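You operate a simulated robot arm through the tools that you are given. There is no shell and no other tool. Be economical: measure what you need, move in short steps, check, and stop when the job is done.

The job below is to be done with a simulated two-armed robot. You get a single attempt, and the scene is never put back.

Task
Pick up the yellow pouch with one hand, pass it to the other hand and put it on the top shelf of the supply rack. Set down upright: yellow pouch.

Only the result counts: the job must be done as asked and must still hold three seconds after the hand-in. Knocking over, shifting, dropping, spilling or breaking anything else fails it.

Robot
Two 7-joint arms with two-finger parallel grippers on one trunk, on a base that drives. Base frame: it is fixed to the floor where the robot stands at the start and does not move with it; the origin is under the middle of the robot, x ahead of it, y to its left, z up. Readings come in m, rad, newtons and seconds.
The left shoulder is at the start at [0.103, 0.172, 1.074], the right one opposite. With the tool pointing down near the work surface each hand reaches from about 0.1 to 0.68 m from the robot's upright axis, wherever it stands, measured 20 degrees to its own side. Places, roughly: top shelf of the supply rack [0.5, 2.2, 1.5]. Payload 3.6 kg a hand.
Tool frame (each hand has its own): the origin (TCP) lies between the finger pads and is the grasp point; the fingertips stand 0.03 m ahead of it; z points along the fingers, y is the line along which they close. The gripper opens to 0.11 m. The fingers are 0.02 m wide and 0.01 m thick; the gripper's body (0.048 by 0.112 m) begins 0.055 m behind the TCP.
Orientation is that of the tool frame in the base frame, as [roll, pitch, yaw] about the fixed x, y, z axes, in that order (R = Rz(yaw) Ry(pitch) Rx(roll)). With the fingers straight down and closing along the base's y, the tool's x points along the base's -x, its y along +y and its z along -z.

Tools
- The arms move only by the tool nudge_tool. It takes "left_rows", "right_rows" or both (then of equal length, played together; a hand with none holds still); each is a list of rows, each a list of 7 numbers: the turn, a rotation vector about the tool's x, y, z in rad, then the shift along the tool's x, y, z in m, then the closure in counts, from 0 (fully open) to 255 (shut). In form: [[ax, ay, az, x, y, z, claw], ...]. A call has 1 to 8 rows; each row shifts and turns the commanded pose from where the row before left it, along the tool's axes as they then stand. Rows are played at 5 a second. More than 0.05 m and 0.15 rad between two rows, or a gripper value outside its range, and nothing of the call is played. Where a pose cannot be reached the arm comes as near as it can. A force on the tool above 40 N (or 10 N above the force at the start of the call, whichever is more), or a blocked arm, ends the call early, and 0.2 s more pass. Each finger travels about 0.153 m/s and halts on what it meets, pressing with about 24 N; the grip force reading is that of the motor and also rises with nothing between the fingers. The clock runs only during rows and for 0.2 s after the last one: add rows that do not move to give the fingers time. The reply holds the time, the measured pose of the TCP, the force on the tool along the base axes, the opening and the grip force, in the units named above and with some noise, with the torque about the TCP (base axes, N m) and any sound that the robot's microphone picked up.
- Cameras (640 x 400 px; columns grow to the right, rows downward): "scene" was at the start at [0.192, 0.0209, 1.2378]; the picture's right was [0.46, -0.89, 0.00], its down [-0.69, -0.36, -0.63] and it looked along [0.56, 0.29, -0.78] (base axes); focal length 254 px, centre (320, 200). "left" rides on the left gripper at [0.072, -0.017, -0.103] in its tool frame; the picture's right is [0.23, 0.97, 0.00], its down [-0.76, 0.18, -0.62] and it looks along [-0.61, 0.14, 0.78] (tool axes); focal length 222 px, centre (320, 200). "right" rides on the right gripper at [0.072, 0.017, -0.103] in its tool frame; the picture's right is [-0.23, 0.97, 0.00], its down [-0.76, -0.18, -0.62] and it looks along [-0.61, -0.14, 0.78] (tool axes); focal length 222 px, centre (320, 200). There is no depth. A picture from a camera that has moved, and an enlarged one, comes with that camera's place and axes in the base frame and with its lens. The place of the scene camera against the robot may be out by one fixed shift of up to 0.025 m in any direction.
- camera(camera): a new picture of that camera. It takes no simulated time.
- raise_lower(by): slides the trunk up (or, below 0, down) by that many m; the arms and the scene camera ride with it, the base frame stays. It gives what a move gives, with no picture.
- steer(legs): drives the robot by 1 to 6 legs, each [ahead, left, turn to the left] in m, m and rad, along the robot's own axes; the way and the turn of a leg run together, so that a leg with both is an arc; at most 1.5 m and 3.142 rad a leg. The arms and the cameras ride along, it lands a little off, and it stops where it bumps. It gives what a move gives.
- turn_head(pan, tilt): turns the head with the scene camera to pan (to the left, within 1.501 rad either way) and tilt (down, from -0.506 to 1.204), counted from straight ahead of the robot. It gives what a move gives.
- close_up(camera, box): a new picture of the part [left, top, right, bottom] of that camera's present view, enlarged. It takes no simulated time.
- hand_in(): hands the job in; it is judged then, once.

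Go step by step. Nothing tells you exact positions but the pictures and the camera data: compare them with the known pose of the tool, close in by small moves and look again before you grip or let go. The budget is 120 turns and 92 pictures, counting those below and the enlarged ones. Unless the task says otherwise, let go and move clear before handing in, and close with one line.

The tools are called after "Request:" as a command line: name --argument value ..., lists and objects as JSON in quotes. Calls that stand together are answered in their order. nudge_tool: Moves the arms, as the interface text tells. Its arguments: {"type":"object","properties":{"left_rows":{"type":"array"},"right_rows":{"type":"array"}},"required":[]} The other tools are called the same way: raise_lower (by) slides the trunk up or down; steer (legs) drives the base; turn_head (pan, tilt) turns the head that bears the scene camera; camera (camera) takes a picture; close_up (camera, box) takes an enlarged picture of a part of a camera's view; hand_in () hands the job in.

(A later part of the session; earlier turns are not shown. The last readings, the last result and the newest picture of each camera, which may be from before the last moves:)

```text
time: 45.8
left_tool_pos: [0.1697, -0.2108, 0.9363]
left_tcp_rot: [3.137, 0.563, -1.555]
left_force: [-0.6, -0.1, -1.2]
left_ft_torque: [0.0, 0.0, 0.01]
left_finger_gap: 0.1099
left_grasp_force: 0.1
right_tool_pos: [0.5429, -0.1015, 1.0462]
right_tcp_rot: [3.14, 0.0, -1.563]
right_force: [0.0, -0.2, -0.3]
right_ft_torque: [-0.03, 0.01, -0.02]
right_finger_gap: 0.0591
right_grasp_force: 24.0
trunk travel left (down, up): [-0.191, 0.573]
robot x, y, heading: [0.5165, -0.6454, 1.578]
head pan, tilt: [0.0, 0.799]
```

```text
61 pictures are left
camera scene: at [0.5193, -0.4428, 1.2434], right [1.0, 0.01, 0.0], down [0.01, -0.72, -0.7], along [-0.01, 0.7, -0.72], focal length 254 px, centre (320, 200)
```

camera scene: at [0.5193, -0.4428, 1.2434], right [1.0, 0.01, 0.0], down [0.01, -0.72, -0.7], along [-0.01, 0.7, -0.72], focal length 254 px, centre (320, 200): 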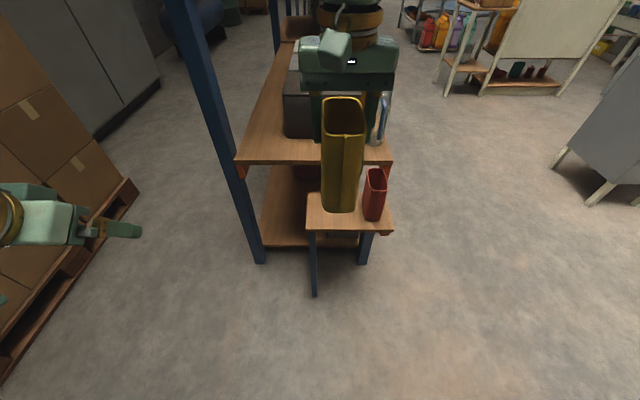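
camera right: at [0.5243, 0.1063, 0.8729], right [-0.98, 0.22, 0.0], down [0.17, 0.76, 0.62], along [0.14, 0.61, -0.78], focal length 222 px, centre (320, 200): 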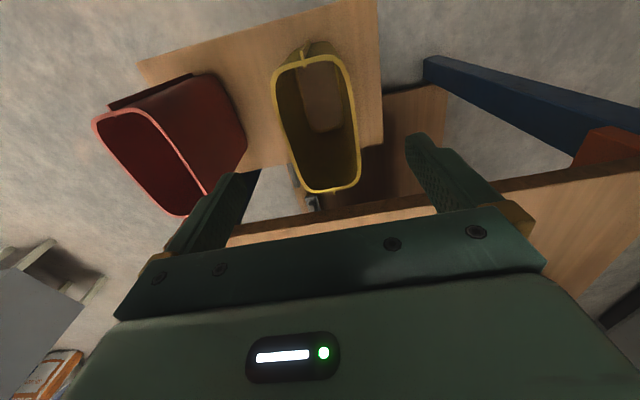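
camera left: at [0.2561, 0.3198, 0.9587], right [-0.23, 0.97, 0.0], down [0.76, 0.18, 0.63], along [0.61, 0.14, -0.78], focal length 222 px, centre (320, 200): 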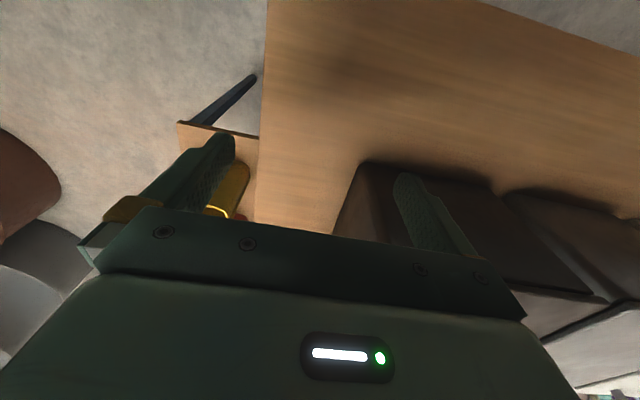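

The rotation goes the right way. I'll finish turning the left hand to point straight ahead.

Request:
nudge_tool --left_rows '[[0, -0.144, 0, 0, 0, 0, 0], [0, -0.144, 0, 0, 0, 0, 0], [0, -0.144, 0, 0, 0, 0, 0], [0, -0.144, 0, 0, 0, 0, 0], [0, -0.144, 0, 0, 0, 0, 0], [0, -0.144, 0, 0, 0, 0, 0], [0, -0.144, 0, 0, 0, 0, 0], [0, 0, 0, 0, 0, 0, 0]]'

Request:
camera --camera "left"

Request:
turn_head --pan 0.25 --tilt 0.55

Request:
camera --camera "scene"

```text
time: 47.6
left_tool_pos: [0.1419, -0.1611, 0.9324]
left_tcp_rot: [1.467, 1.565, 3.055]
left_force: [-0.9, 0.2, 0.6]
left_ft_torque: [-0.01, 0.02, 0.01]
left_finger_gap: 0.1101
left_grasp_force: 0.0
left hand out of reach, approached as far as the arm can: row 1, 2, 3, 4
right_tool_pos: [0.542, -0.1027, 1.0463]
right_tcp_rot: [-3.14, 0.001, -1.563]
right_force: [0.5, 0.1, 0.2]
right_ft_torque: [0.02, 0.01, -0.01]
right_finger_gap: 0.0591
right_grasp_force: 24.2
trunk travel left (down, up): [-0.191, 0.573]
robot x, y, heading: [0.5152, -0.6396, 1.578]
head pan, tilt: [0.0, 0.799]
```

```text
60 pictures are left
camera left: at [0.1611, -0.2635, 0.8587], right [-0.97, -0.02, -0.22], down [-0.16, -0.63, 0.76], along [-0.15, 0.78, 0.61], focal length 222 px, centre (320, 200)
```

left: 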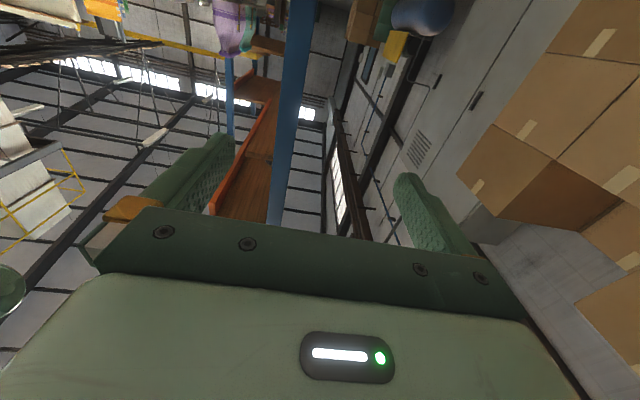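

```text
time: 48.3
left_tool_pos: [0.142, -0.1593, 0.9319]
left_tcp_rot: [1.669, 1.566, -3.024]
left_force: [0.3, -0.4, -0.9]
left_ft_torque: [0.0, 0.0, 0.0]
left_finger_gap: 0.11
left_grasp_force: 0.0
right_tool_pos: [0.542, -0.1023, 1.0468]
right_tcp_rot: [-3.141, 0.0, -1.562]
right_force: [0.0, 0.0, -0.5]
right_ft_torque: [-0.01, 0.04, -0.04]
right_finger_gap: 0.059
right_grasp_force: 24.1
trunk travel left (down, up): [-0.191, 0.573]
robot x, y, heading: [0.516, -0.6435, 1.577]
head pan, tilt: [0.25, 0.55]
```

```text
59 pictures are left
camera scene: at [0.4972, -0.4369, 1.2648], right [0.97, 0.25, 0.0], down [0.13, -0.51, -0.85], along [-0.22, 0.82, -0.52], focal length 254 px, centre (320, 200)
```

scene: 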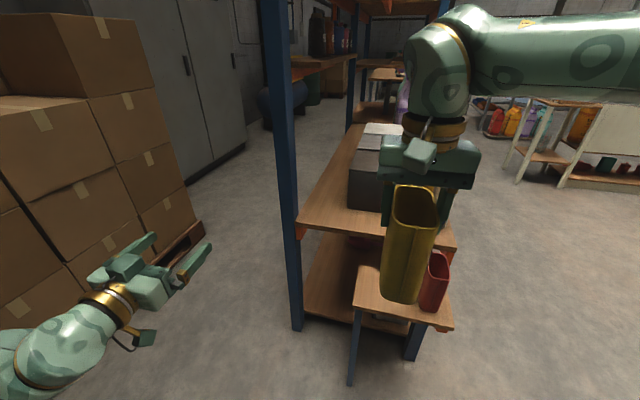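

The left hand points forward, level. The left arm can't come closer than about X=0.48 from me, so I push the pouch out to X≈0.62 and bring the left hand across in front of it.

Request:
nudge_tool --right_rows '[[0, 0, 0, -0.03, 0, 0, 200], [0, 0, 0, -0.03, 0, 0, 200], [0, 0, 0, -0.025, 0, 0, 200], [0, 0, 0, 0, 0, 0, 200], [0, 0, 0, 0, 0, 0, 200], [0, 0, 0, 0, 0, 0, 200], [0, 0, 0, 0, 0, 0, 200]]' --left_rows '[[0, 0, 0, -0.008, 0, 0, 0], [0, 0, 0, -0.008, -0.04, 0, 0], [0, 0, 0, -0.008, -0.04, 0, 0], [0, 0, 0, -0.008, -0.04, 0, 0], [0, 0, 0, -0.008, -0.04, 0, 0], [0, 0, 0, -0.008, -0.04, 0, 0], [0, 0, 0, 0, 0, 0, 0]]'

Request:
camera --camera "scene"

```text
time: 49.9
left_tool_pos: [0.3336, -0.1307, 0.9641]
left_tcp_rot: [1.774, 1.564, -2.919]
left_force: [0.4, -0.6, 0.1]
left_ft_torque: [0.02, -0.04, -0.02]
left_finger_gap: 0.1096
left_grasp_force: 0.0
left hand out of reach, approached as far as the arm can: row 2, 3, 4
right_tool_pos: [0.5406, -0.0257, 1.0449]
right_tcp_rot: [-3.141, -0.001, -1.563]
right_force: [-0.8, 0.1, -0.7]
right_ft_torque: [0.0, 0.0, 0.02]
right_finger_gap: 0.0591
right_grasp_force: 24.5
right hand out of reach, approached as far as the arm can: row 3
trunk travel left (down, up): [-0.191, 0.573]
robot x, y, heading: [0.5153, -0.644, 1.583]
head pan, tilt: [0.25, 0.55]
```

```text
58 pictures are left
camera scene: at [0.4967, -0.4369, 1.2649], right [0.97, 0.26, 0.0], down [0.13, -0.51, -0.85], along [-0.22, 0.82, -0.52], focal length 254 px, centre (320, 200)
```

scene: 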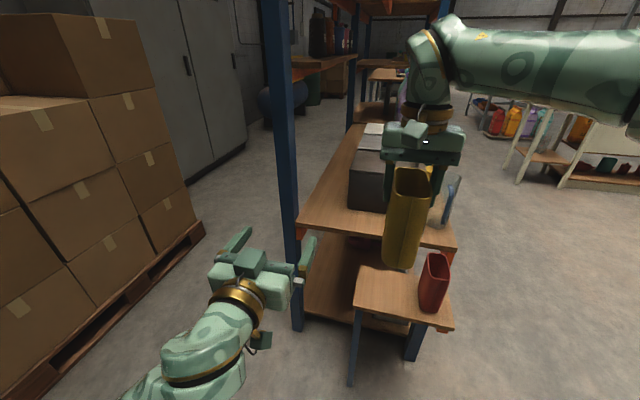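

The left hand drifted slightly forward, but still clears the pouch by about 2 cm. I'll continue across with a small pull back and check.

Request:
nudge_tool --left_rows '[[0, 0, 0, -0.005, -0.03, -0.01, 0], [0, 0, 0, -0.005, -0.03, -0.01, 0], [0, 0, 0, -0.005, -0.03, 0, 0], [0, 0, 0, 0, 0, 0, 0]]'

```text
time: 50.9
left_tool_pos: [0.425, -0.1493, 0.9783]
left_tcp_rot: [1.707, 1.566, -2.984]
left_force: [-0.8, -0.3, 0.9]
left_ft_torque: [0.01, -0.03, 0.03]
left_finger_gap: 0.1103
left_grasp_force: 0.0
right_tool_pos: [0.5403, -0.0274, 1.0448]
right_tcp_rot: [-3.14, -0.001, -1.561]
right_force: [0.1, -0.1, 0.0]
right_ft_torque: [0.0, 0.01, 0.03]
right_finger_gap: 0.0591
right_grasp_force: 24.4
trunk travel left (down, up): [-0.191, 0.573]
robot x, y, heading: [0.5163, -0.6459, 1.579]
head pan, tilt: [0.25, 0.55]
```

That followed well. I'll go on until the left hand is in line with the pouch.

Request:
nudge_tool --left_rows '[[0, 0, 0, 0, -0.04, -0.005, 0], [0, 0, 0, 0, -0.04, 0, 0], [0, 0, 0, 0, -0.035, 0, 0], [0, 0, 0, 0, 0, 0, 0]]'

Request:
camera --camera "scene"

Request:
camera --camera "left"

```text
time: 51.6
left_tool_pos: [0.482, -0.1408, 0.9624]
left_tcp_rot: [1.164, 1.314, 2.758]
left_force: [0.5, 0.8, -0.2]
left_ft_torque: [0.02, 0.02, -0.04]
left_finger_gap: 0.1098
left_grasp_force: 0.1
right_tool_pos: [0.5426, -0.027, 1.0442]
right_tcp_rot: [-3.141, 0.0, -1.561]
right_force: [0.3, 0.0, 0.8]
right_ft_torque: [0.01, 0.01, -0.02]
right_finger_gap: 0.0589
right_grasp_force: 23.6
trunk travel left (down, up): [-0.191, 0.573]
robot x, y, heading: [0.5143, -0.6419, 1.579]
head pan, tilt: [0.25, 0.55]
stopped in row 3 (left hand): the arm was blocked; the commanded pose is now the measured one
```

```text
57 pictures are left
camera scene: at [0.4975, -0.4369, 1.2649], right [0.97, 0.26, 0.0], down [0.13, -0.51, -0.85], along [-0.22, 0.82, -0.52], focal length 254 px, centre (320, 200)
```

scene: 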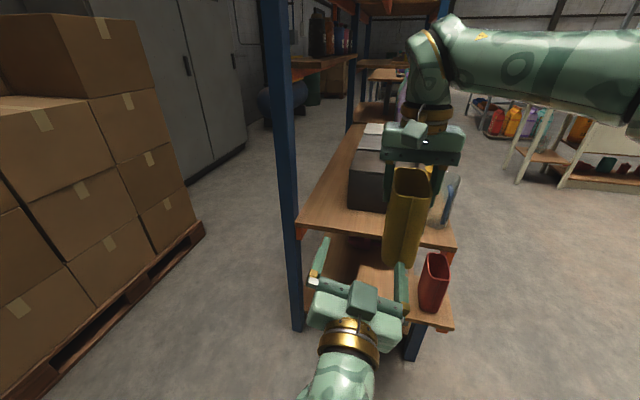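

```text
56 pictures are left
camera left: at [0.4824, -0.237, 0.8774], right [-1.0, -0.01, 0.01], down [0.01, -0.7, 0.72], along [0.0, 0.72, 0.7], focal length 222 px, centre (320, 200)
```

left: 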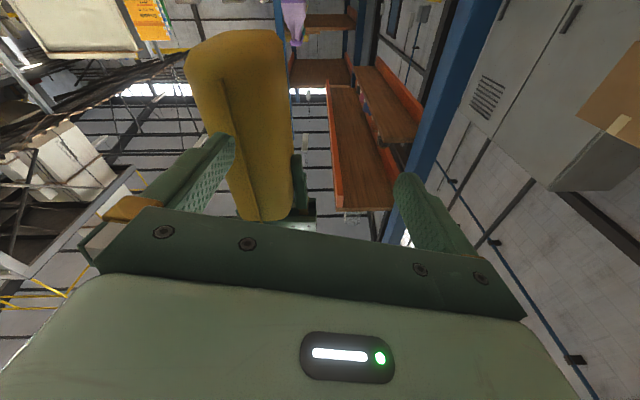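

The left arm gets blocked before reaching my centre line, so I'll move the meeting point to the left. The left hand backs off and levels, the right raises the pouch, and then I lower the pouch between the open left fingers from above.

Request:
nudge_tool --left_rows '[[0, 0.05, -0.119, 0, 0.03, 0, 0], [0, 0.05, -0.119, 0, 0.03, 0, 0], [0, 0, 0, 0.006, 0, 0, 0], [0, 0, 0, 0, 0, 0, 0]]' --right_rows '[[0, 0, 0, 0, 0, -0.03, 200], [0, 0, 0, 0, 0, -0.03, 200], [0, 0, 0, 0, 0, -0.04, 200], [0, 0, 0, 0, 0, 0, 200]]'

Request:
camera --camera "scene"

```text
time: 52.3
left_tool_pos: [0.4086, -0.1415, 0.9598]
left_tcp_rot: [1.351, 1.414, 2.936]
left_force: [-1.0, -0.4, -0.2]
left_ft_torque: [0.0, 0.0, -0.01]
left_finger_gap: 0.1101
left_grasp_force: 0.1
right_tool_pos: [0.55, -0.0348, 1.065]
right_tcp_rot: [3.139, 0.001, -1.565]
right_force: [-0.2, 0.1, -0.8]
right_ft_torque: [0.01, 0.01, -0.01]
right_finger_gap: 0.059
right_grasp_force: 24.5
right hand out of reach, approached as far as the arm can: row 1, 2, 3
trunk travel left (down, up): [-0.191, 0.573]
robot x, y, heading: [0.515, -0.6411, 1.581]
head pan, tilt: [0.25, 0.55]
stopped in row 3 (left hand): the arm was blocked; the commanded pose is now the measured one
```

```text
55 pictures are left
camera scene: at [0.4974, -0.437, 1.2649], right [0.97, 0.26, 0.0], down [0.13, -0.51, -0.85], along [-0.22, 0.82, -0.52], focal length 254 px, centre (320, 200)
```

scene: 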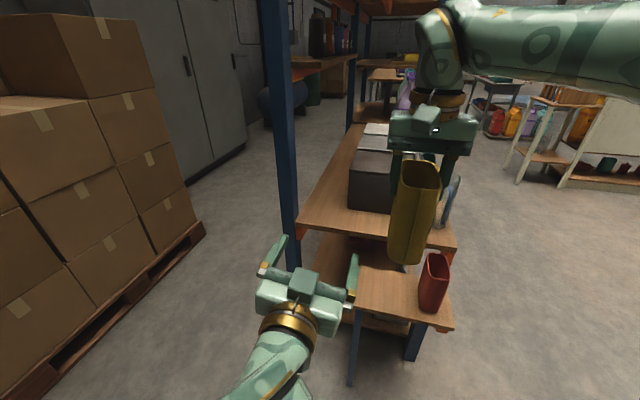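

The arm was blocked again, so I want to see where the left elbow is.

Request:
turn_head --pan 1.0 --tilt 0.9

Request:
camera --camera "scene"

```text
time: 53.4
left_tool_pos: [0.4089, -0.1412, 0.959]
left_tcp_rot: [1.349, 1.415, 2.936]
left_force: [0.6, -0.1, 0.4]
left_ft_torque: [-0.04, -0.02, 0.02]
left_finger_gap: 0.1098
left_grasp_force: 0.0
right_tool_pos: [0.5499, -0.0342, 1.0648]
right_tcp_rot: [-3.141, 0.0, -1.562]
right_force: [0.3, -0.6, -0.1]
right_ft_torque: [-0.02, 0.06, 0.01]
right_finger_gap: 0.0588
right_grasp_force: 24.4
trunk travel left (down, up): [-0.191, 0.573]
robot x, y, heading: [0.5138, -0.6456, 1.575]
head pan, tilt: [1.0, 0.901]
```

```text
54 pictures are left
camera scene: at [0.4563, -0.4833, 1.2357], right [0.53, 0.85, 0.0], down [0.66, -0.42, -0.62], along [-0.53, 0.33, -0.78], focal length 254 px, centre (320, 200)
```

scene: 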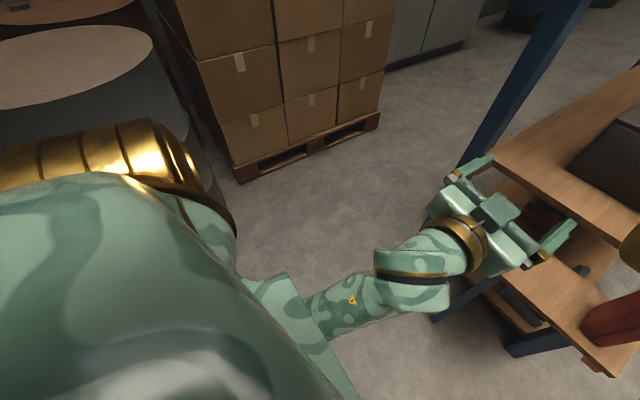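

The left arm is too tightly folded at that reach. I'll meet lower and further out instead: the left hand goes to about [0.47, -0.02, 0.83], and the right lowers the pouch between its fingers from above.

Request:
nudge_tool --left_rows '[[0, 0.034, -0.14, 0, 0, 0.03, 0], [0, 0, 0, 0.03, 0, 0.035, 0], [0, 0, 0, 0.035, -0.015, 0.03, 0], [0, 0, 0, 0.035, -0.02, 0.026, 0], [0, 0, 0, 0.03, -0.02, 0, 0], [0, 0, 0, 0, 0, 0, 0]]'

Request:
turn_head --pan 0.25 --tilt 0.65

Request:
camera --camera "scene"

```text
time: 54.2
left_tool_pos: [0.3866, -0.0532, 0.8791]
left_tcp_rot: [1.571, 1.394, -3.126]
left_force: [-0.1, -0.6, 0.9]
left_ft_torque: [0.0, 0.0, 0.02]
left_finger_gap: 0.11
left_grasp_force: 0.1
right_tool_pos: [0.5497, -0.0342, 1.0653]
right_tcp_rot: [-3.141, -0.001, -1.562]
right_force: [-0.7, -0.7, -1.4]
right_ft_torque: [-0.04, 0.02, 0.03]
right_finger_gap: 0.0589
right_grasp_force: 24.0
trunk travel left (down, up): [-0.191, 0.573]
robot x, y, heading: [0.518, -0.645, 1.583]
head pan, tilt: [1.0, 0.901]
stopped in row 4 (left hand): the arm was blocked; the commanded pose is now the measured one
```

```text
time: 55.3
left_tool_pos: [0.3874, -0.0538, 0.8786]
left_tcp_rot: [1.577, 1.395, -3.12]
left_force: [0.9, -0.7, 0.4]
left_ft_torque: [0.01, 0.02, -0.03]
left_finger_gap: 0.1101
left_grasp_force: 0.1
right_tool_pos: [0.55, -0.0341, 1.0636]
right_tcp_rot: [3.141, -0.001, -1.562]
right_force: [-0.6, 1.4, 0.5]
right_ft_torque: [-0.01, -0.04, 0.02]
right_finger_gap: 0.059
right_grasp_force: 24.0
trunk travel left (down, up): [-0.191, 0.573]
robot x, y, heading: [0.517, -0.6426, 1.583]
head pan, tilt: [0.25, 0.649]
```

```text
53 pictures are left
camera scene: at [0.4979, -0.4397, 1.2561], right [0.97, 0.26, 0.0], down [0.15, -0.59, -0.8], along [-0.2, 0.77, -0.61], focal length 254 px, centre (320, 200)
```

scene: 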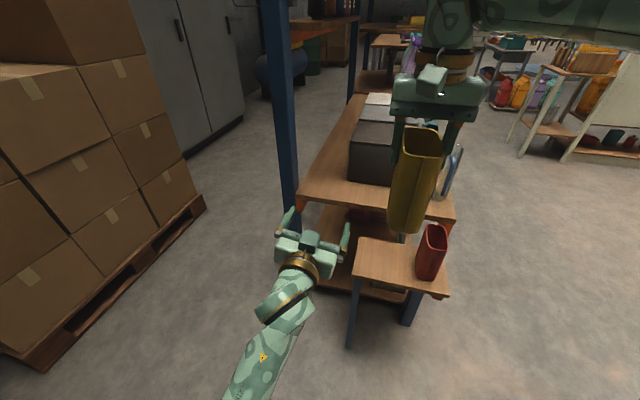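

The left wrist hits a limit when pointing straight ahead. The natural reach is forward-right, along the forearm, so I'll swing the left hand about 45° clockwise, and later yaw the pouch to match.

Request:
nudge_tool --left_rows '[[0.13, 0, 0, 0, 0, -0.01, 0], [0.13, 0, 0, 0, 0, -0.01, 0], [0.13, 0, 0, 0, 0, 0, 0], [0.13, 0, 0, 0, 0, 0, 0], [0.13, 0, 0, 0, 0, 0, 0], [0.13, 0, 0, 0, 0, 0, 0], [0, 0, 0, 0, 0, 0, 0]]'

Request:
camera --camera "scene"

```text
time: 56.9
left_tool_pos: [0.3846, -0.0726, 0.8802]
left_tcp_rot: [2.361, 1.396, -3.117]
left_force: [-0.3, -0.4, 0.2]
left_ft_torque: [0.0, 0.01, 0.0]
left_finger_gap: 0.1101
left_grasp_force: 0.1
right_tool_pos: [0.5485, -0.0339, 1.0631]
right_tcp_rot: [-3.141, 0.001, -1.562]
right_force: [0.6, -1.1, -0.8]
right_ft_torque: [-0.04, 0.0, 0.0]
right_finger_gap: 0.0592
right_grasp_force: 23.0
trunk travel left (down, up): [-0.191, 0.573]
robot x, y, heading: [0.5148, -0.6423, 1.579]
head pan, tilt: [0.25, 0.649]
```

```text
52 pictures are left
camera scene: at [0.4979, -0.4397, 1.2561], right [0.97, 0.26, 0.0], down [0.15, -0.59, -0.8], along [-0.2, 0.77, -0.61], focal length 254 px, centre (320, 200)
```

scene: 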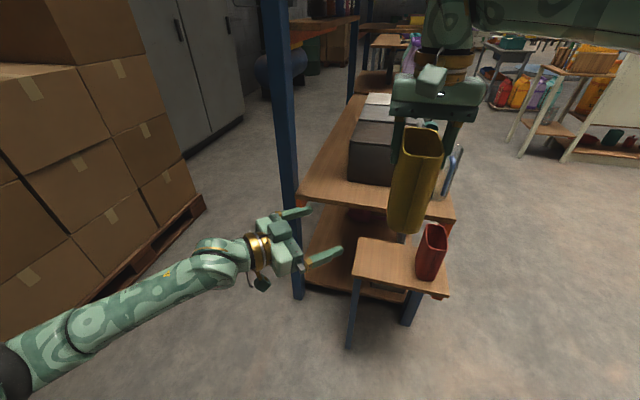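

That posture is natural and unblocked. I'll level the left hand and yaw the pouch (right hand) by the same angle, pulling it slightly back towards me.

Request:
nudge_tool --left_rows '[[0, -0.063, -0.063, 0, 0, 0, 0], [0, -0.063, -0.063, 0, 0, 0, 0], [0, 0, 0, 0, 0, 0, 0], [0, 0, 0, 0, 0, 0, 0], [0, 0, 0, 0, 0, 0, 0], [0, 0, 0, 0, 0, 0, 0], [0, 0, 0, 0, 0, 0, 0], [0, 0, 0, 0, 0, 0, 0]]' --right_rows '[[0, 0, 0, 0.04, 0, 0, 200], [0, 0, 0.127, 0, 0, 0, 200], [0, 0, 0.127, 0, 0, 0, 200], [0, 0, 0.127, 0, 0, 0, 200], [0, 0, 0.127, 0, 0, 0, 200], [0, 0, 0.127, 0, 0, 0, 200], [0, 0, 0.127, 0, 0, 0, 200], [0, 0, 0, 0, 0, 0, 200]]'

Request:
camera --camera "scene"

```text
time: 58.7
left_tool_pos: [0.3848, -0.0721, 0.8784]
left_tcp_rot: [-0.911, 1.566, -0.101]
left_force: [-0.6, 1.2, -0.4]
left_ft_torque: [0.01, 0.0, 0.01]
left_finger_gap: 0.1103
left_grasp_force: 0.1
right_tool_pos: [0.5499, -0.0744, 1.0637]
right_tcp_rot: [-3.141, -0.001, -2.326]
right_force: [-0.1, -0.4, -0.2]
right_ft_torque: [-0.03, 0.0, 0.0]
right_finger_gap: 0.0589
right_grasp_force: 23.6
trunk travel left (down, up): [-0.191, 0.573]
robot x, y, heading: [0.5156, -0.6459, 1.58]
head pan, tilt: [0.25, 0.649]
```

```text
51 pictures are left
camera scene: at [0.4979, -0.4396, 1.2561], right [0.97, 0.26, 0.0], down [0.15, -0.59, -0.8], along [-0.2, 0.77, -0.61], focal length 254 px, centre (320, 200)
```

scene: 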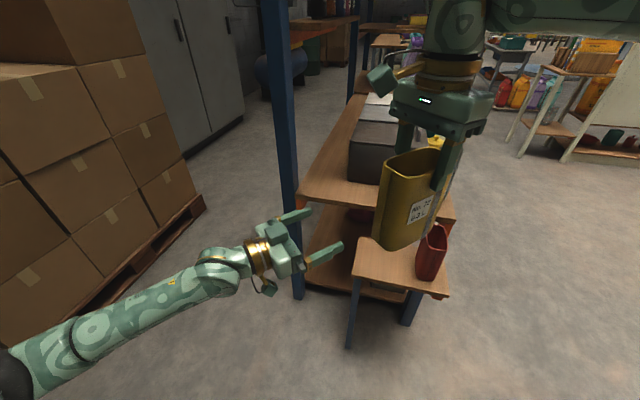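

The pouch and left hand are now parallel. I'll bring the left hand in line in front of the pouch at mid-height, still about 3 cm short of it.

Request:
nudge_tool --left_rows '[[0, 0, 0, -0.03, 0, 0, 0], [0, 0, 0, -0.03, -0.03, 0, 0], [0, 0, 0, -0.03, -0.03, 0, 0], [0, 0, 0, -0.03, -0.03, 0, 0], [0, 0, 0, 0, -0.03, 0, 0], [0, 0, 0, 0, 0, 0, 0]]'

Request:
camera --camera "scene"

Request:
camera --camera "left"

```text
time: 60.1
left_tool_pos: [0.4738, -0.157, 1.0005]
left_tcp_rot: [-0.996, 1.566, -0.194]
left_force: [0.1, -0.6, 0.2]
left_ft_torque: [-0.04, -0.01, -0.01]
left_finger_gap: 0.1101
left_grasp_force: 0.1
right_tool_pos: [0.5489, -0.0749, 1.0636]
right_tcp_rot: [-3.142, 0.0, -2.325]
right_force: [-0.1, 0.0, 0.1]
right_ft_torque: [-0.01, 0.0, 0.0]
right_finger_gap: 0.059
right_grasp_force: 23.7
trunk travel left (down, up): [-0.191, 0.573]
robot x, y, heading: [0.5179, -0.6439, 1.58]
head pan, tilt: [0.25, 0.649]
```

```text
50 pictures are left
camera scene: at [0.4977, -0.4396, 1.2561], right [0.97, 0.26, 0.0], down [0.15, -0.59, -0.8], along [-0.2, 0.77, -0.61], focal length 254 px, centre (320, 200)
```

scene: 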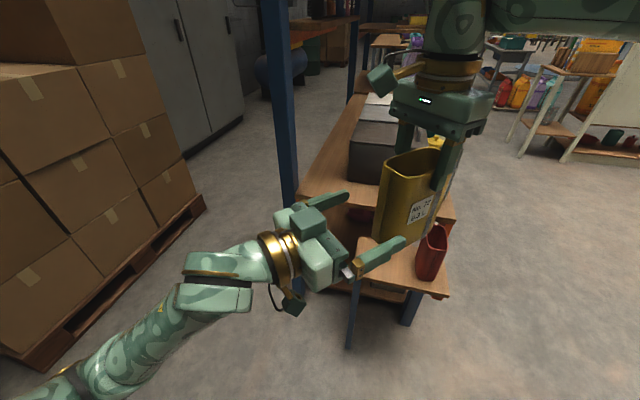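

```text
49 pictures are left
camera left: at [0.4148, -0.2431, 0.9262], right [-0.7, 0.67, -0.23], down [-0.56, -0.33, 0.76], along [0.44, 0.66, 0.61], focal length 222 px, centre (320, 200)
```

left: 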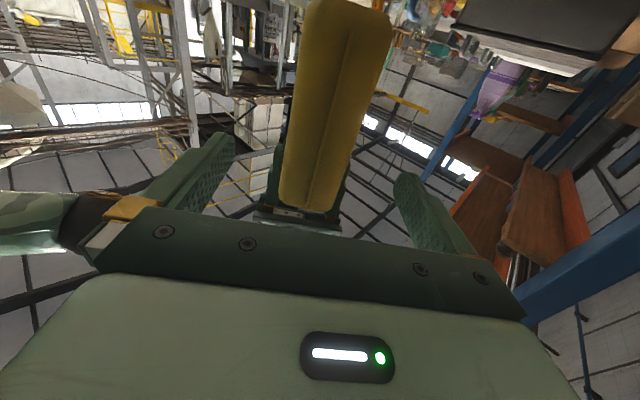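

They're aligned to within 2 mm. Inserting the left hand 0.10 m along its pointing direction.

Request:
nudge_tool --left_rows '[[0, 0, 0, 0, 0, 0.025, 0], [0, 0, 0, 0, 0, 0.025, 0], [0, 0, 0, 0, 0, 0.025, 0], [0, 0, 0, 0, 0, 0.02, 0], [0, 0, 0, 0, 0, 0, 0]]'

Request:
camera --camera "scene"

Request:
camera --camera "left"

```text
time: 61.3
left_tool_pos: [0.5398, -0.0878, 0.9977]
left_tcp_rot: [-0.85, 1.567, -0.044]
left_force: [-0.2, -0.6, -0.3]
left_ft_torque: [-0.03, 0.0, -0.02]
left_finger_gap: 0.1098
left_grasp_force: 0.0
right_tool_pos: [0.5495, -0.0752, 1.0639]
right_tcp_rot: [-3.141, -0.002, -2.324]
right_force: [-0.3, 0.7, 0.3]
right_ft_torque: [-0.04, 0.02, 0.02]
right_finger_gap: 0.059
right_grasp_force: 23.4
trunk travel left (down, up): [-0.191, 0.573]
robot x, y, heading: [0.5181, -0.6424, 1.58]
head pan, tilt: [0.25, 0.649]
```

```text
48 pictures are left
camera scene: at [0.4979, -0.4397, 1.2561], right [0.97, 0.26, 0.0], down [0.15, -0.58, -0.8], along [-0.2, 0.77, -0.61], focal length 254 px, centre (320, 200)
```

scene: 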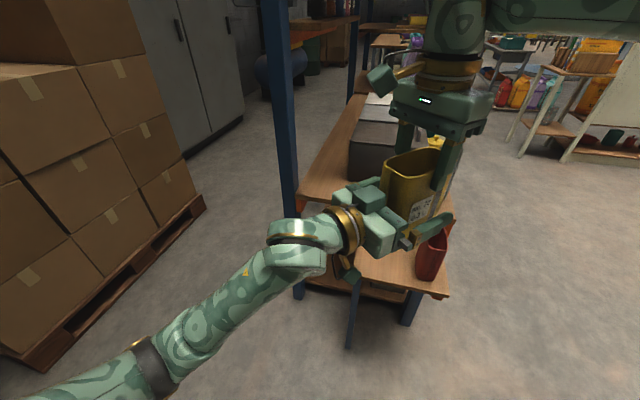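

```text
47 pictures are left
camera left: at [0.4806, -0.1741, 0.9245], right [-0.7, 0.68, -0.23], down [-0.56, -0.33, 0.76], along [0.44, 0.66, 0.61], focal length 222 px, centre (320, 200)
```

left: 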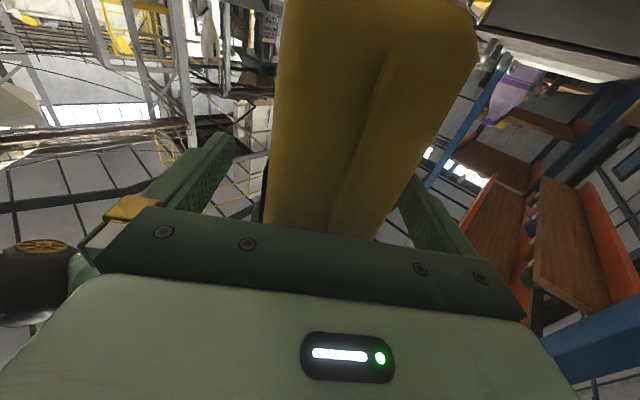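

The pouch sits between the left fingers. Closing the left hand while the right keeps holding.

Request:
nudge_tool --left_rows '[[0, 0, 0, 0, 0, 0, 100], [0, 0, 0, 0, 0, 0, 200], [0, 0, 0, 0, 0, 0, 200], [0, 0, 0, 0, 0, 0, 200]]' --right_rows '[[0, 0, 0, 0, 0, 0, 200], [0, 0, 0, 0, 0, 0, 200], [0, 0, 0, 0, 0, 0, 200], [0, 0, 0, 0, 0, 0, 200]]'

Request:
camera --camera "left"

```text
time: 62.3
left_tool_pos: [0.5378, -0.0866, 0.9976]
left_tcp_rot: [-1.002, 1.568, -0.197]
left_force: [-5.0, 8.5, -0.4]
left_ft_torque: [-0.18, -0.05, 0.58]
left_finger_gap: 0.0594
left_grasp_force: 23.7
right_tool_pos: [0.5498, -0.0749, 1.063]
right_tcp_rot: [-3.141, -0.002, -2.324]
right_force: [5.1, -7.3, -0.3]
right_ft_torque: [-0.33, -0.23, -0.43]
right_finger_gap: 0.059
right_grasp_force: 24.1
trunk travel left (down, up): [-0.191, 0.573]
robot x, y, heading: [0.5164, -0.6462, 1.579]
head pan, tilt: [0.25, 0.649]
```

```text
46 pictures are left
camera left: at [0.4801, -0.1738, 0.9243], right [-0.7, 0.67, -0.23], down [-0.56, -0.33, 0.76], along [0.44, 0.66, 0.61], focal length 222 px, centre (320, 200)
```

left: 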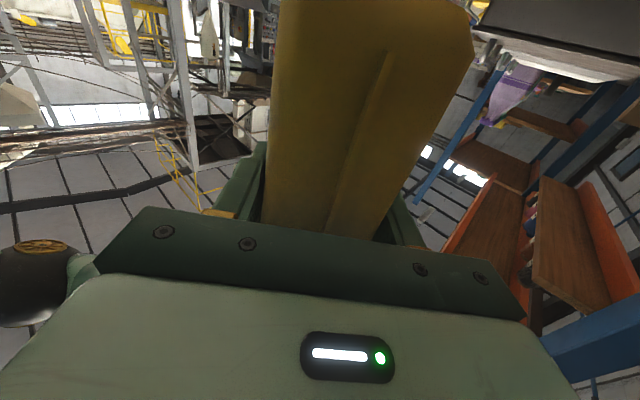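

Both hands hold it with a small side load. I'll relax the left by 2 mm, then open the right hand and lift it off.

Request:
nudge_tool --left_rows '[[0, 0, 0, 0, 0.002, 0, 200], [0, 0, 0, 0, 0, 0, 200], [0, 0, 0, 0, 0, 0, 200], [0, 0, 0, 0, 0, 0, 200], [0, 0, 0, 0, 0, 0, 200]]' --right_rows '[[0, 0, 0, 0, 0, 0, 200], [0, 0, 0, 0, 0, 0, 110], [0, 0, 0, 0, 0, 0, 60], [0, 0, 0, 0, 0, 0, 0], [0, 0, 0, 0, 0, 0, 0]]'

Request:
camera --camera "scene"

```text
time: 63.5
left_tool_pos: [0.5369, -0.0863, 0.999]
left_tcp_rot: [-0.924, 1.567, -0.122]
left_force: [0.6, -0.3, -0.2]
left_ft_torque: [-0.01, 0.03, 0.0]
left_finger_gap: 0.0595
left_grasp_force: 24.0
right_tool_pos: [0.5494, -0.0747, 1.0645]
right_tcp_rot: [-3.141, 0.001, -2.325]
right_force: [0.4, -0.3, 1.2]
right_ft_torque: [0.0, -0.01, -0.03]
right_finger_gap: 0.1101
right_grasp_force: 0.1
trunk travel left (down, up): [-0.191, 0.573]
robot x, y, heading: [0.5137, -0.6459, 1.577]
head pan, tilt: [0.25, 0.649]
```

```text
45 pictures are left
camera scene: at [0.498, -0.4396, 1.2561], right [0.97, 0.26, 0.0], down [0.15, -0.59, -0.8], along [-0.2, 0.77, -0.61], focal length 254 px, centre (320, 200)
```

scene: 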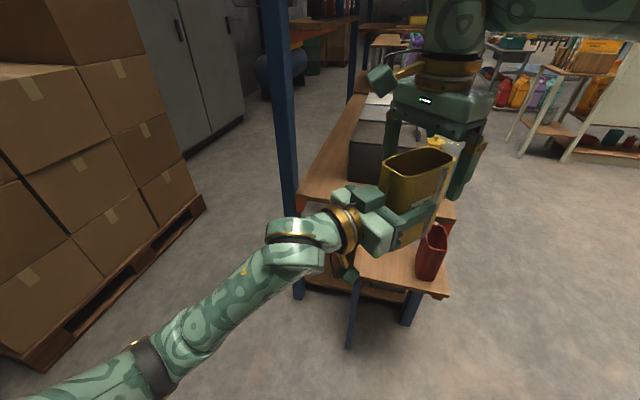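

The left hand alone holds the pouch, with no side load. I'll lower it free of the right fingers, then move the right hand away to the right.

Request:
nudge_tool --left_rows '[[0, 0, 0, 0.03, 0, 0, 200], [0, 0, 0, 0.03, 0, 0, 200], [0, 0, 0, 0.025, 0, 0, 200], [0, 0, 0, 0, 0, 0, 200], [0, 0, 0, 0, 0, 0, 200], [0, 0, 0, 0, 0, 0, 200], [0, 0, 0, 0, 0, 0, 200], [0, 0, 0, 0, 0, 0, 200]]' --right_rows '[[0, 0, 0, 0, 0, 0, 0], [0, 0, 0, 0, 0, 0, 0], [0, 0, 0, 0, 0, 0, 0], [0, 0, 0, -0.02, -0.04, 0, 0], [0, 0, 0, -0.02, -0.04, 0, 0], [0, 0, -0.14, -0.01, -0.04, 0, 0], [0, 0, -0.14, 0, -0.04, 0, 0], [0, 0, 0, 0, 0, 0, 0]]'

Request:
camera --camera "scene"

```text
time: 65.3
left_tool_pos: [0.5362, -0.0861, 0.9144]
left_tcp_rot: [-0.97, 1.566, -0.164]
left_force: [-0.3, 1.0, -0.3]
left_ft_torque: [0.0, 0.0, 0.01]
left_finger_gap: 0.0594
left_grasp_force: 23.3
right_tool_pos: [0.7037, -0.144, 1.0617]
right_tcp_rot: [-3.141, 0.0, -2.044]
right_force: [-0.5, 0.1, 0.1]
right_ft_torque: [0.01, 0.01, 0.01]
right_finger_gap: 0.1101
right_grasp_force: 0.0
trunk travel left (down, up): [-0.191, 0.573]
robot x, y, heading: [0.515, -0.6449, 1.582]
head pan, tilt: [0.25, 0.649]
```

```text
44 pictures are left
camera scene: at [0.4977, -0.4395, 1.256], right [0.97, 0.26, 0.0], down [0.15, -0.59, -0.8], along [-0.2, 0.77, -0.61], focal length 254 px, centre (320, 200)
```

scene: 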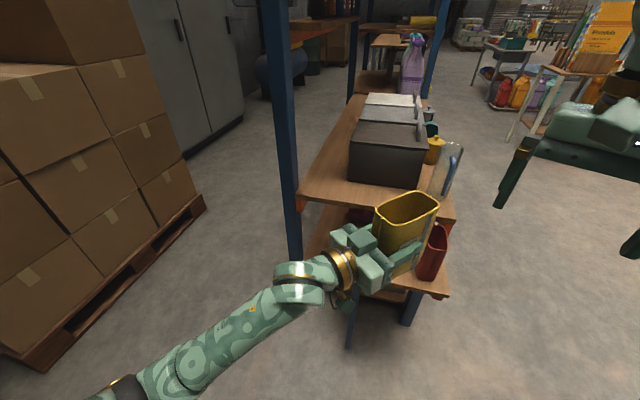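

Handover done. Now I'll look ahead to find the supply rack and its top shelf.

Request:
turn_head --pan 0.1 --tilt -0.05

Request:
camera --camera "scene"

Request:
close_up --camera "scene" --box '[220, 60, 480, 260]'

```text
time: 66.4
left_tool_pos: [0.5372, -0.0876, 0.9138]
left_tcp_rot: [-0.937, 1.568, -0.131]
left_force: [0.5, 1.1, 0.7]
left_ft_torque: [-0.01, 0.0, 0.0]
left_finger_gap: 0.0591
left_grasp_force: 23.8
right_tool_pos: [0.7047, -0.144, 1.0629]
right_tcp_rot: [3.14, 0.0, -2.045]
right_force: [-0.2, -0.1, 0.3]
right_ft_torque: [-0.02, 0.01, 0.0]
right_finger_gap: 0.1102
right_grasp_force: 0.1
trunk travel left (down, up): [-0.191, 0.573]
robot x, y, heading: [0.5173, -0.6437, 1.581]
head pan, tilt: [0.099, -0.051]
```

```text
43 pictures are left
camera scene: at [0.5107, -0.4354, 1.32], right [0.99, 0.11, 0.0], down [-0.01, 0.05, -1.0], along [-0.11, 0.99, 0.05], focal length 254 px, centre (320, 200)
```

scene: 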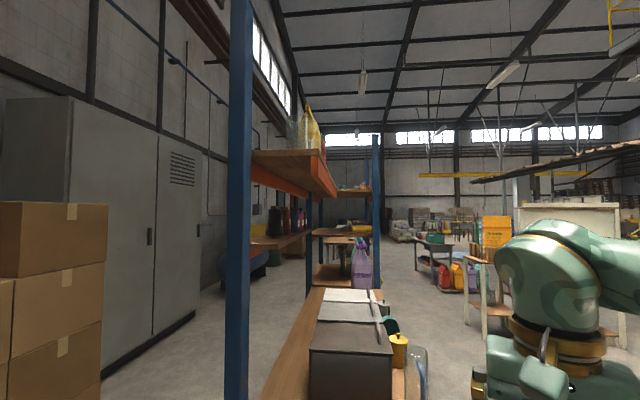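

```text
2.00 times, centred on (350, 160) of scene
camera zoom: at [0.5107, -0.4354, 1.32], right [0.99, 0.11, 0.0], down [-0.01, 0.05, -1.0], along [-0.11, 0.99, 0.05], focal length 508 px, centre (260, 280)
```

zoom: 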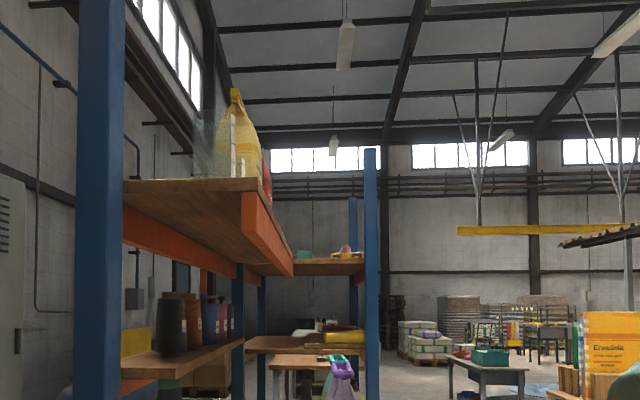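

I see two racks: the near bench rack, and behind it the supply rack, spanning about x 0.28–0.74, y 1.7–2.8, with its top shelf near z 1.5 and open towards +x. I'll tuck the right hand, slide right into the open lane, and look ahead.

Request:
nudge_tool --right_rows '[[0, 0, 0, 0.006, -0.043, 0.02, 0], [0, 0, 0, 0.006, -0.043, 0.02, 0], [0, 0, 0, 0.006, -0.043, 0.02, 0], [0, 0, 0, 0.006, -0.043, 0.02, 0], [0, 0, 0, 0, 0, 0, 0]]'

Request:
steer --legs '[[0.0, -0.85, 0]]'

Request:
turn_head --pan 0.0 --tilt 0.35

Request:
camera --camera "scene"

```text
time: 67.6
left_tool_pos: [0.5366, -0.0875, 0.9133]
left_tcp_rot: [-0.963, 1.568, -0.159]
left_force: [0.0, -0.4, -0.8]
left_ft_torque: [0.0, -0.01, 0.0]
left_finger_gap: 0.059
left_grasp_force: 23.7
right_tool_pos: [0.846, -0.2434, 0.9841]
right_tcp_rot: [-3.142, 0.0, -2.044]
right_force: [0.5, -0.4, -0.8]
right_ft_torque: [0.0, 0.0, -0.01]
right_finger_gap: 0.1099
right_grasp_force: 0.0
trunk travel left (down, up): [-0.191, 0.573]
robot x, y, heading: [0.5133, -0.6424, 1.578]
head pan, tilt: [0.099, -0.051]
```

```text
time: 72.1
left_tool_pos: [1.3805, -0.074, 0.9133]
left_tcp_rot: [-0.935, 1.566, -0.119]
left_force: [-1.2, 0.3, -0.3]
left_ft_torque: [-0.03, 0.01, 0.02]
left_finger_gap: 0.0591
left_grasp_force: 23.7
right_tool_pos: [1.6887, -0.2278, 0.9838]
right_tcp_rot: [3.141, 0.0, -2.034]
right_force: [0.5, 0.3, 0.0]
right_ft_torque: [0.01, -0.02, 0.04]
right_finger_gap: 0.11
right_grasp_force: 0.0
trunk travel left (down, up): [-0.191, 0.573]
robot x, y, heading: [1.3642, -0.6326, 1.593]
head pan, tilt: [0.099, -0.051]
```

```text
time: 73.0
left_tool_pos: [1.3799, -0.0742, 0.9146]
left_tcp_rot: [-0.929, 1.567, -0.113]
left_force: [-0.3, 0.0, 1.2]
left_ft_torque: [-0.03, 0.01, -0.03]
left_finger_gap: 0.059
left_grasp_force: 24.0
right_tool_pos: [1.6894, -0.2271, 0.9834]
right_tcp_rot: [3.14, 0.001, -2.033]
right_force: [0.2, 0.2, 0.5]
right_ft_torque: [-0.02, -0.01, 0.01]
right_finger_gap: 0.1099
right_grasp_force: 0.0
trunk travel left (down, up): [-0.191, 0.573]
robot x, y, heading: [1.3631, -0.6298, 1.595]
head pan, tilt: [0.0, 0.351]
```

```text
41 pictures are left
camera scene: at [1.3659, -0.4183, 1.2832], right [1.0, 0.02, 0.0], down [0.01, -0.34, -0.94], along [-0.02, 0.94, -0.34], focal length 254 px, centre (320, 200)
```

scene: 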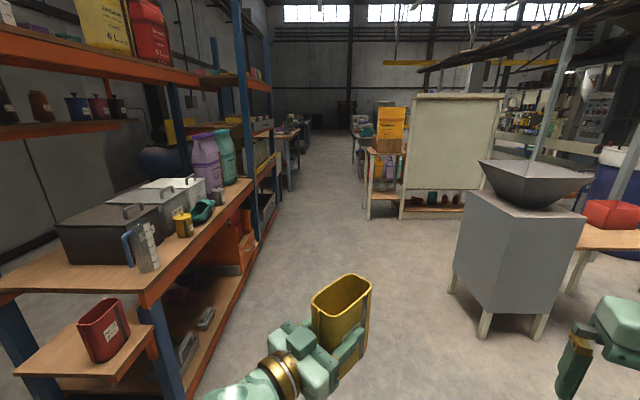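

Let me enlarge the rack area to make out the shelf layout and what's standing on it.

Request:
close_up --camera "scene" --box '[150, 0, 310, 130]'

Request:
close_up --camera "scene" --box '[0, 0, 320, 260]'

```text
3.08 times, centred on (230, 65) of scene
camera zoom: at [1.3659, -0.4183, 1.2832], right [1.0, 0.02, 0.0], down [0.01, -0.34, -0.94], along [-0.02, 0.94, -0.34], focal length 781 px, centre (597, 615)
```

zoom: 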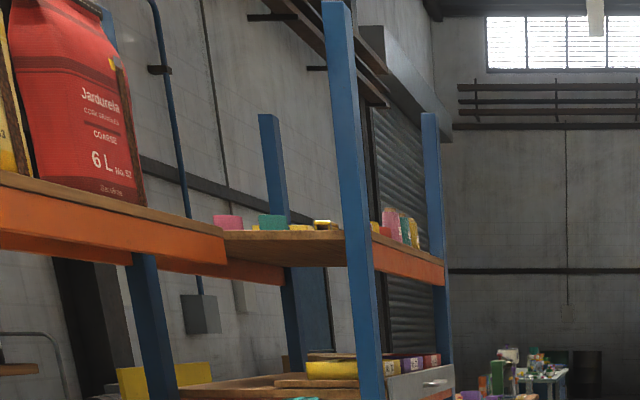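

```text
1.54 times, centred on (160, 130) of scene
camera zoom: at [1.3659, -0.4183, 1.2832], right [1.0, 0.02, 0.0], down [0.01, -0.34, -0.94], along [-0.02, 0.94, -0.34], focal length 391 px, centre (566, 308)
```

zoom: 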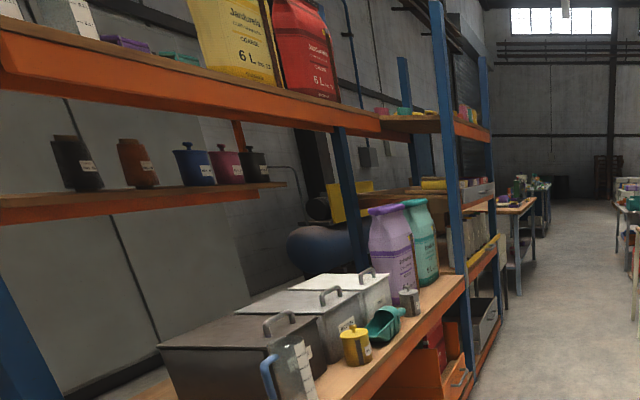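

The supply rack's top shelf (z≈1.5) runs along y from about 1.8 to 2.9 with its front edge near x≈0.68. The lane is free, so I'll drive up beside it, turn to face −x and strafe along it.

Request:
steer --legs '[[0, -0.13, 0], [1.5, 0, 0], [0.2, 0, 0], [0, 0, 1.55]]'

Request:
turn_head --pan -0.5 --tilt 0.1

Request:
camera --camera "scene"

```text
time: 86.3
left_tool_pos: [0.9101, 1.1026, 0.9146]
left_tcp_rot: [-0.926, 1.568, 1.446]
left_force: [-0.3, -0.1, 0.2]
left_ft_torque: [0.02, 0.0, 0.01]
left_finger_gap: 0.059
left_grasp_force: 24.2
right_tool_pos: [1.0685, 1.4097, 0.9831]
right_tcp_rot: [3.14, 0.001, -0.477]
right_force: [0.2, 0.3, 0.3]
right_ft_torque: [0.02, 0.01, -0.02]
right_finger_gap: 0.11
right_grasp_force: 0.1
trunk travel left (down, up): [-0.191, 0.573]
robot x, y, heading: [1.4622, 1.08, -3.142]
head pan, tilt: [0.0, 0.351]
```

```text
time: 87.2
left_tool_pos: [0.9108, 1.1028, 0.9143]
left_tcp_rot: [-0.931, 1.567, 1.44]
left_force: [0.3, -0.6, 0.6]
left_ft_torque: [0.01, 0.01, -0.01]
left_finger_gap: 0.0592
left_grasp_force: 24.2
right_tool_pos: [1.0668, 1.4093, 0.9833]
right_tcp_rot: [3.139, 0.001, -0.477]
right_force: [0.3, -0.9, 0.6]
right_ft_torque: [0.01, 0.02, 0.03]
right_finger_gap: 0.1099
right_grasp_force: 0.0
trunk travel left (down, up): [-0.191, 0.573]
robot x, y, heading: [1.4614, 1.0777, -3.135]
head pan, tilt: [-0.499, 0.099]
```

```text
38 pictures are left
camera scene: at [1.2591, 1.1081, 1.3065], right [0.47, 0.88, 0.0], down [0.09, -0.05, -0.99], along [-0.88, 0.47, -0.1], focal length 254 px, centre (320, 200)
```

scene: 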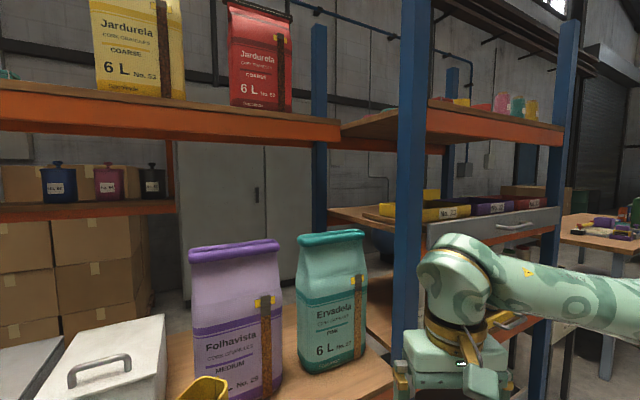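

Now I raise the trunk to bring the camera and hands above the shelf, then strafe towards it.

Request:
raise_lower --by 0.56

Request:
steer --legs '[[0, -0.9, 0]]'

Request:
turn_head --pan -0.3 --tilt 0.4

Request:
camera --camera "scene"

```text
refused: 0.56 is not a number from -0.4 to 0.4
```

```text
time: 92.0
left_tool_pos: [0.9048, 2.0018, 0.9137]
left_tcp_rot: [-0.951, 1.565, 1.421]
left_force: [-0.3, -0.3, -0.9]
left_ft_torque: [0.02, -0.01, 0.0]
left_finger_gap: 0.059
left_grasp_force: 24.1
right_tool_pos: [1.062, 2.3103, 0.9835]
right_tcp_rot: [3.141, 0.0, -0.476]
right_force: [-1.2, 0.6, -0.6]
right_ft_torque: [0.0, 0.0, 0.02]
right_finger_gap: 0.1103
right_grasp_force: 0.0
trunk travel left (down, up): [-0.191, 0.573]
robot x, y, heading: [1.4612, 1.9784, -3.132]
head pan, tilt: [-0.499, 0.099]
```

```text
time: 92.8
left_tool_pos: [0.9054, 2.0017, 0.914]
left_tcp_rot: [-0.945, 1.568, 1.43]
left_force: [-0.8, 0.0, 0.3]
left_ft_torque: [0.02, -0.04, -0.03]
left_finger_gap: 0.0592
left_grasp_force: 24.2
right_tool_pos: [1.063, 2.3099, 0.9835]
right_tcp_rot: [3.14, 0.0, -0.477]
right_force: [0.3, -0.2, 0.2]
right_ft_torque: [0.0, -0.04, 0.0]
right_finger_gap: 0.1101
right_grasp_force: 0.0
trunk travel left (down, up): [-0.191, 0.573]
robot x, y, heading: [1.4597, 1.9777, -3.134]
head pan, tilt: [-0.3, 0.4]
```

```text
37 pictures are left
camera scene: at [1.2462, 1.9921, 1.2787], right [0.29, 0.96, 0.0], down [0.37, -0.11, -0.92], along [-0.88, 0.27, -0.39], focal length 254 px, centre (320, 200)
```

scene: 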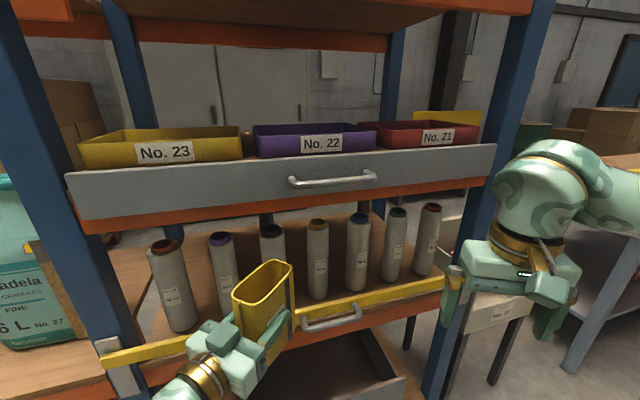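

Raising in two steps (the limit is 0.4 a call), then I look at the shelf top.

Request:
raise_lower --by 0.4

Request:
raise_lower --by 0.16

Request:
camera --camera "scene"

```text
time: 96.6
left_tool_pos: [0.9057, 2.0022, 1.3143]
left_tcp_rot: [-1.006, 1.567, 1.366]
left_force: [-0.3, -0.1, -0.5]
left_ft_torque: [-0.04, -0.02, 0.03]
left_finger_gap: 0.059
left_grasp_force: 23.9
right_tool_pos: [1.0629, 2.3099, 1.385]
right_tcp_rot: [3.141, 0.001, -0.475]
right_force: [0.0, 0.6, -0.1]
right_ft_torque: [0.03, 0.01, -0.01]
right_finger_gap: 0.11
right_grasp_force: 0.0
trunk travel left (down, up): [-0.591, 0.173]
robot x, y, heading: [1.4603, 1.9772, -3.136]
head pan, tilt: [-0.3, 0.4]
```

```text
time: 98.4
left_tool_pos: [0.9045, 2.002, 1.4739]
left_tcp_rot: [-0.972, 1.567, 1.402]
left_force: [1.0, 0.6, 0.0]
left_ft_torque: [0.02, 0.0, 0.02]
left_finger_gap: 0.0592
left_grasp_force: 23.8
right_tool_pos: [1.0628, 2.3098, 1.5452]
right_tcp_rot: [3.142, 0.001, -0.477]
right_force: [0.4, -0.7, 0.3]
right_ft_torque: [-0.02, -0.04, -0.03]
right_finger_gap: 0.1101
right_grasp_force: 0.0
trunk travel left (down, up): [-0.751, 0.013]
robot x, y, heading: [1.4617, 1.9788, -3.136]
head pan, tilt: [-0.3, 0.4]
```

```text
36 pictures are left
camera scene: at [1.368, 1.993, 1.8447], right [0.29, 0.96, 0.0], down [0.37, -0.11, -0.92], along [-0.88, 0.27, -0.39], focal length 254 px, centre (320, 200)
```

scene: 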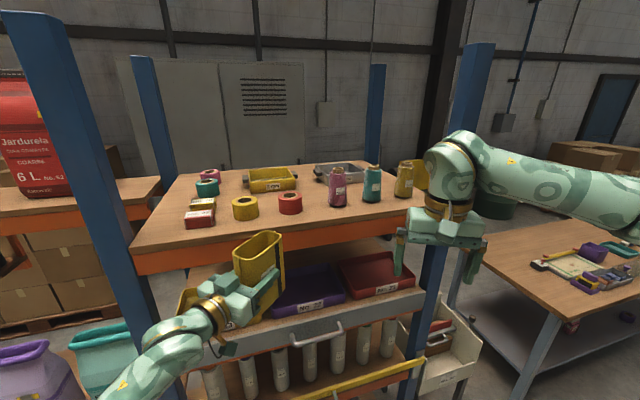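

The top shelf's front edge is around x≈0.765, z≈1.49. Small items stand about 11 cm behind the edge, and the right-hand end (y≈2.6–2.75) looks free but is hidden by my right hand. I'll strafe right and look again.

Request:
steer --legs '[[0, -0.5, 0]]'

Request:
turn_head --pan 0.0 --tilt 0.45

Request:
camera --camera "scene"

```text
time: 101.3
left_tool_pos: [0.9025, 2.4969, 1.4746]
left_tcp_rot: [-0.877, 1.569, 1.493]
left_force: [-0.4, -0.1, -0.4]
left_ft_torque: [0.01, 0.0, 0.03]
left_finger_gap: 0.0591
left_grasp_force: 24.2
right_tool_pos: [1.0619, 2.8043, 1.5446]
right_tcp_rot: [3.141, 0.0, -0.48]
right_force: [0.9, 0.0, -0.5]
right_ft_torque: [-0.04, 0.02, -0.02]
right_finger_gap: 0.1101
right_grasp_force: 0.1
trunk travel left (down, up): [-0.751, 0.013]
robot x, y, heading: [1.4618, 2.472, -3.141]
head pan, tilt: [-0.3, 0.4]
```

```text
time: 102.2
left_tool_pos: [0.902, 2.4983, 1.4739]
left_tcp_rot: [-0.991, 1.57, 1.381]
left_force: [-0.3, 0.6, 0.4]
left_ft_torque: [0.0, -0.01, 0.02]
left_finger_gap: 0.0591
left_grasp_force: 23.8
right_tool_pos: [1.062, 2.8061, 1.5443]
right_tcp_rot: [3.14, 0.0, -0.479]
right_force: [0.3, 0.0, -1.6]
right_ft_torque: [-0.02, -0.01, 0.03]
right_finger_gap: 0.11
right_grasp_force: 0.2
trunk travel left (down, up): [-0.751, 0.013]
robot x, y, heading: [1.4554, 2.4732, -3.141]
head pan, tilt: [0.0, 0.45]
```

```text
35 pictures are left
camera scene: at [1.3625, 2.4613, 1.8401], right [0.0, 1.0, 0.0], down [0.44, 0.0, -0.9], along [-0.9, 0.0, -0.44], focal length 254 px, centre (320, 200)
```

scene: 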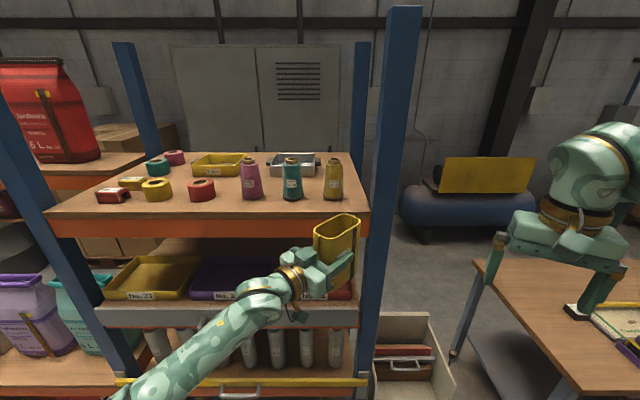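

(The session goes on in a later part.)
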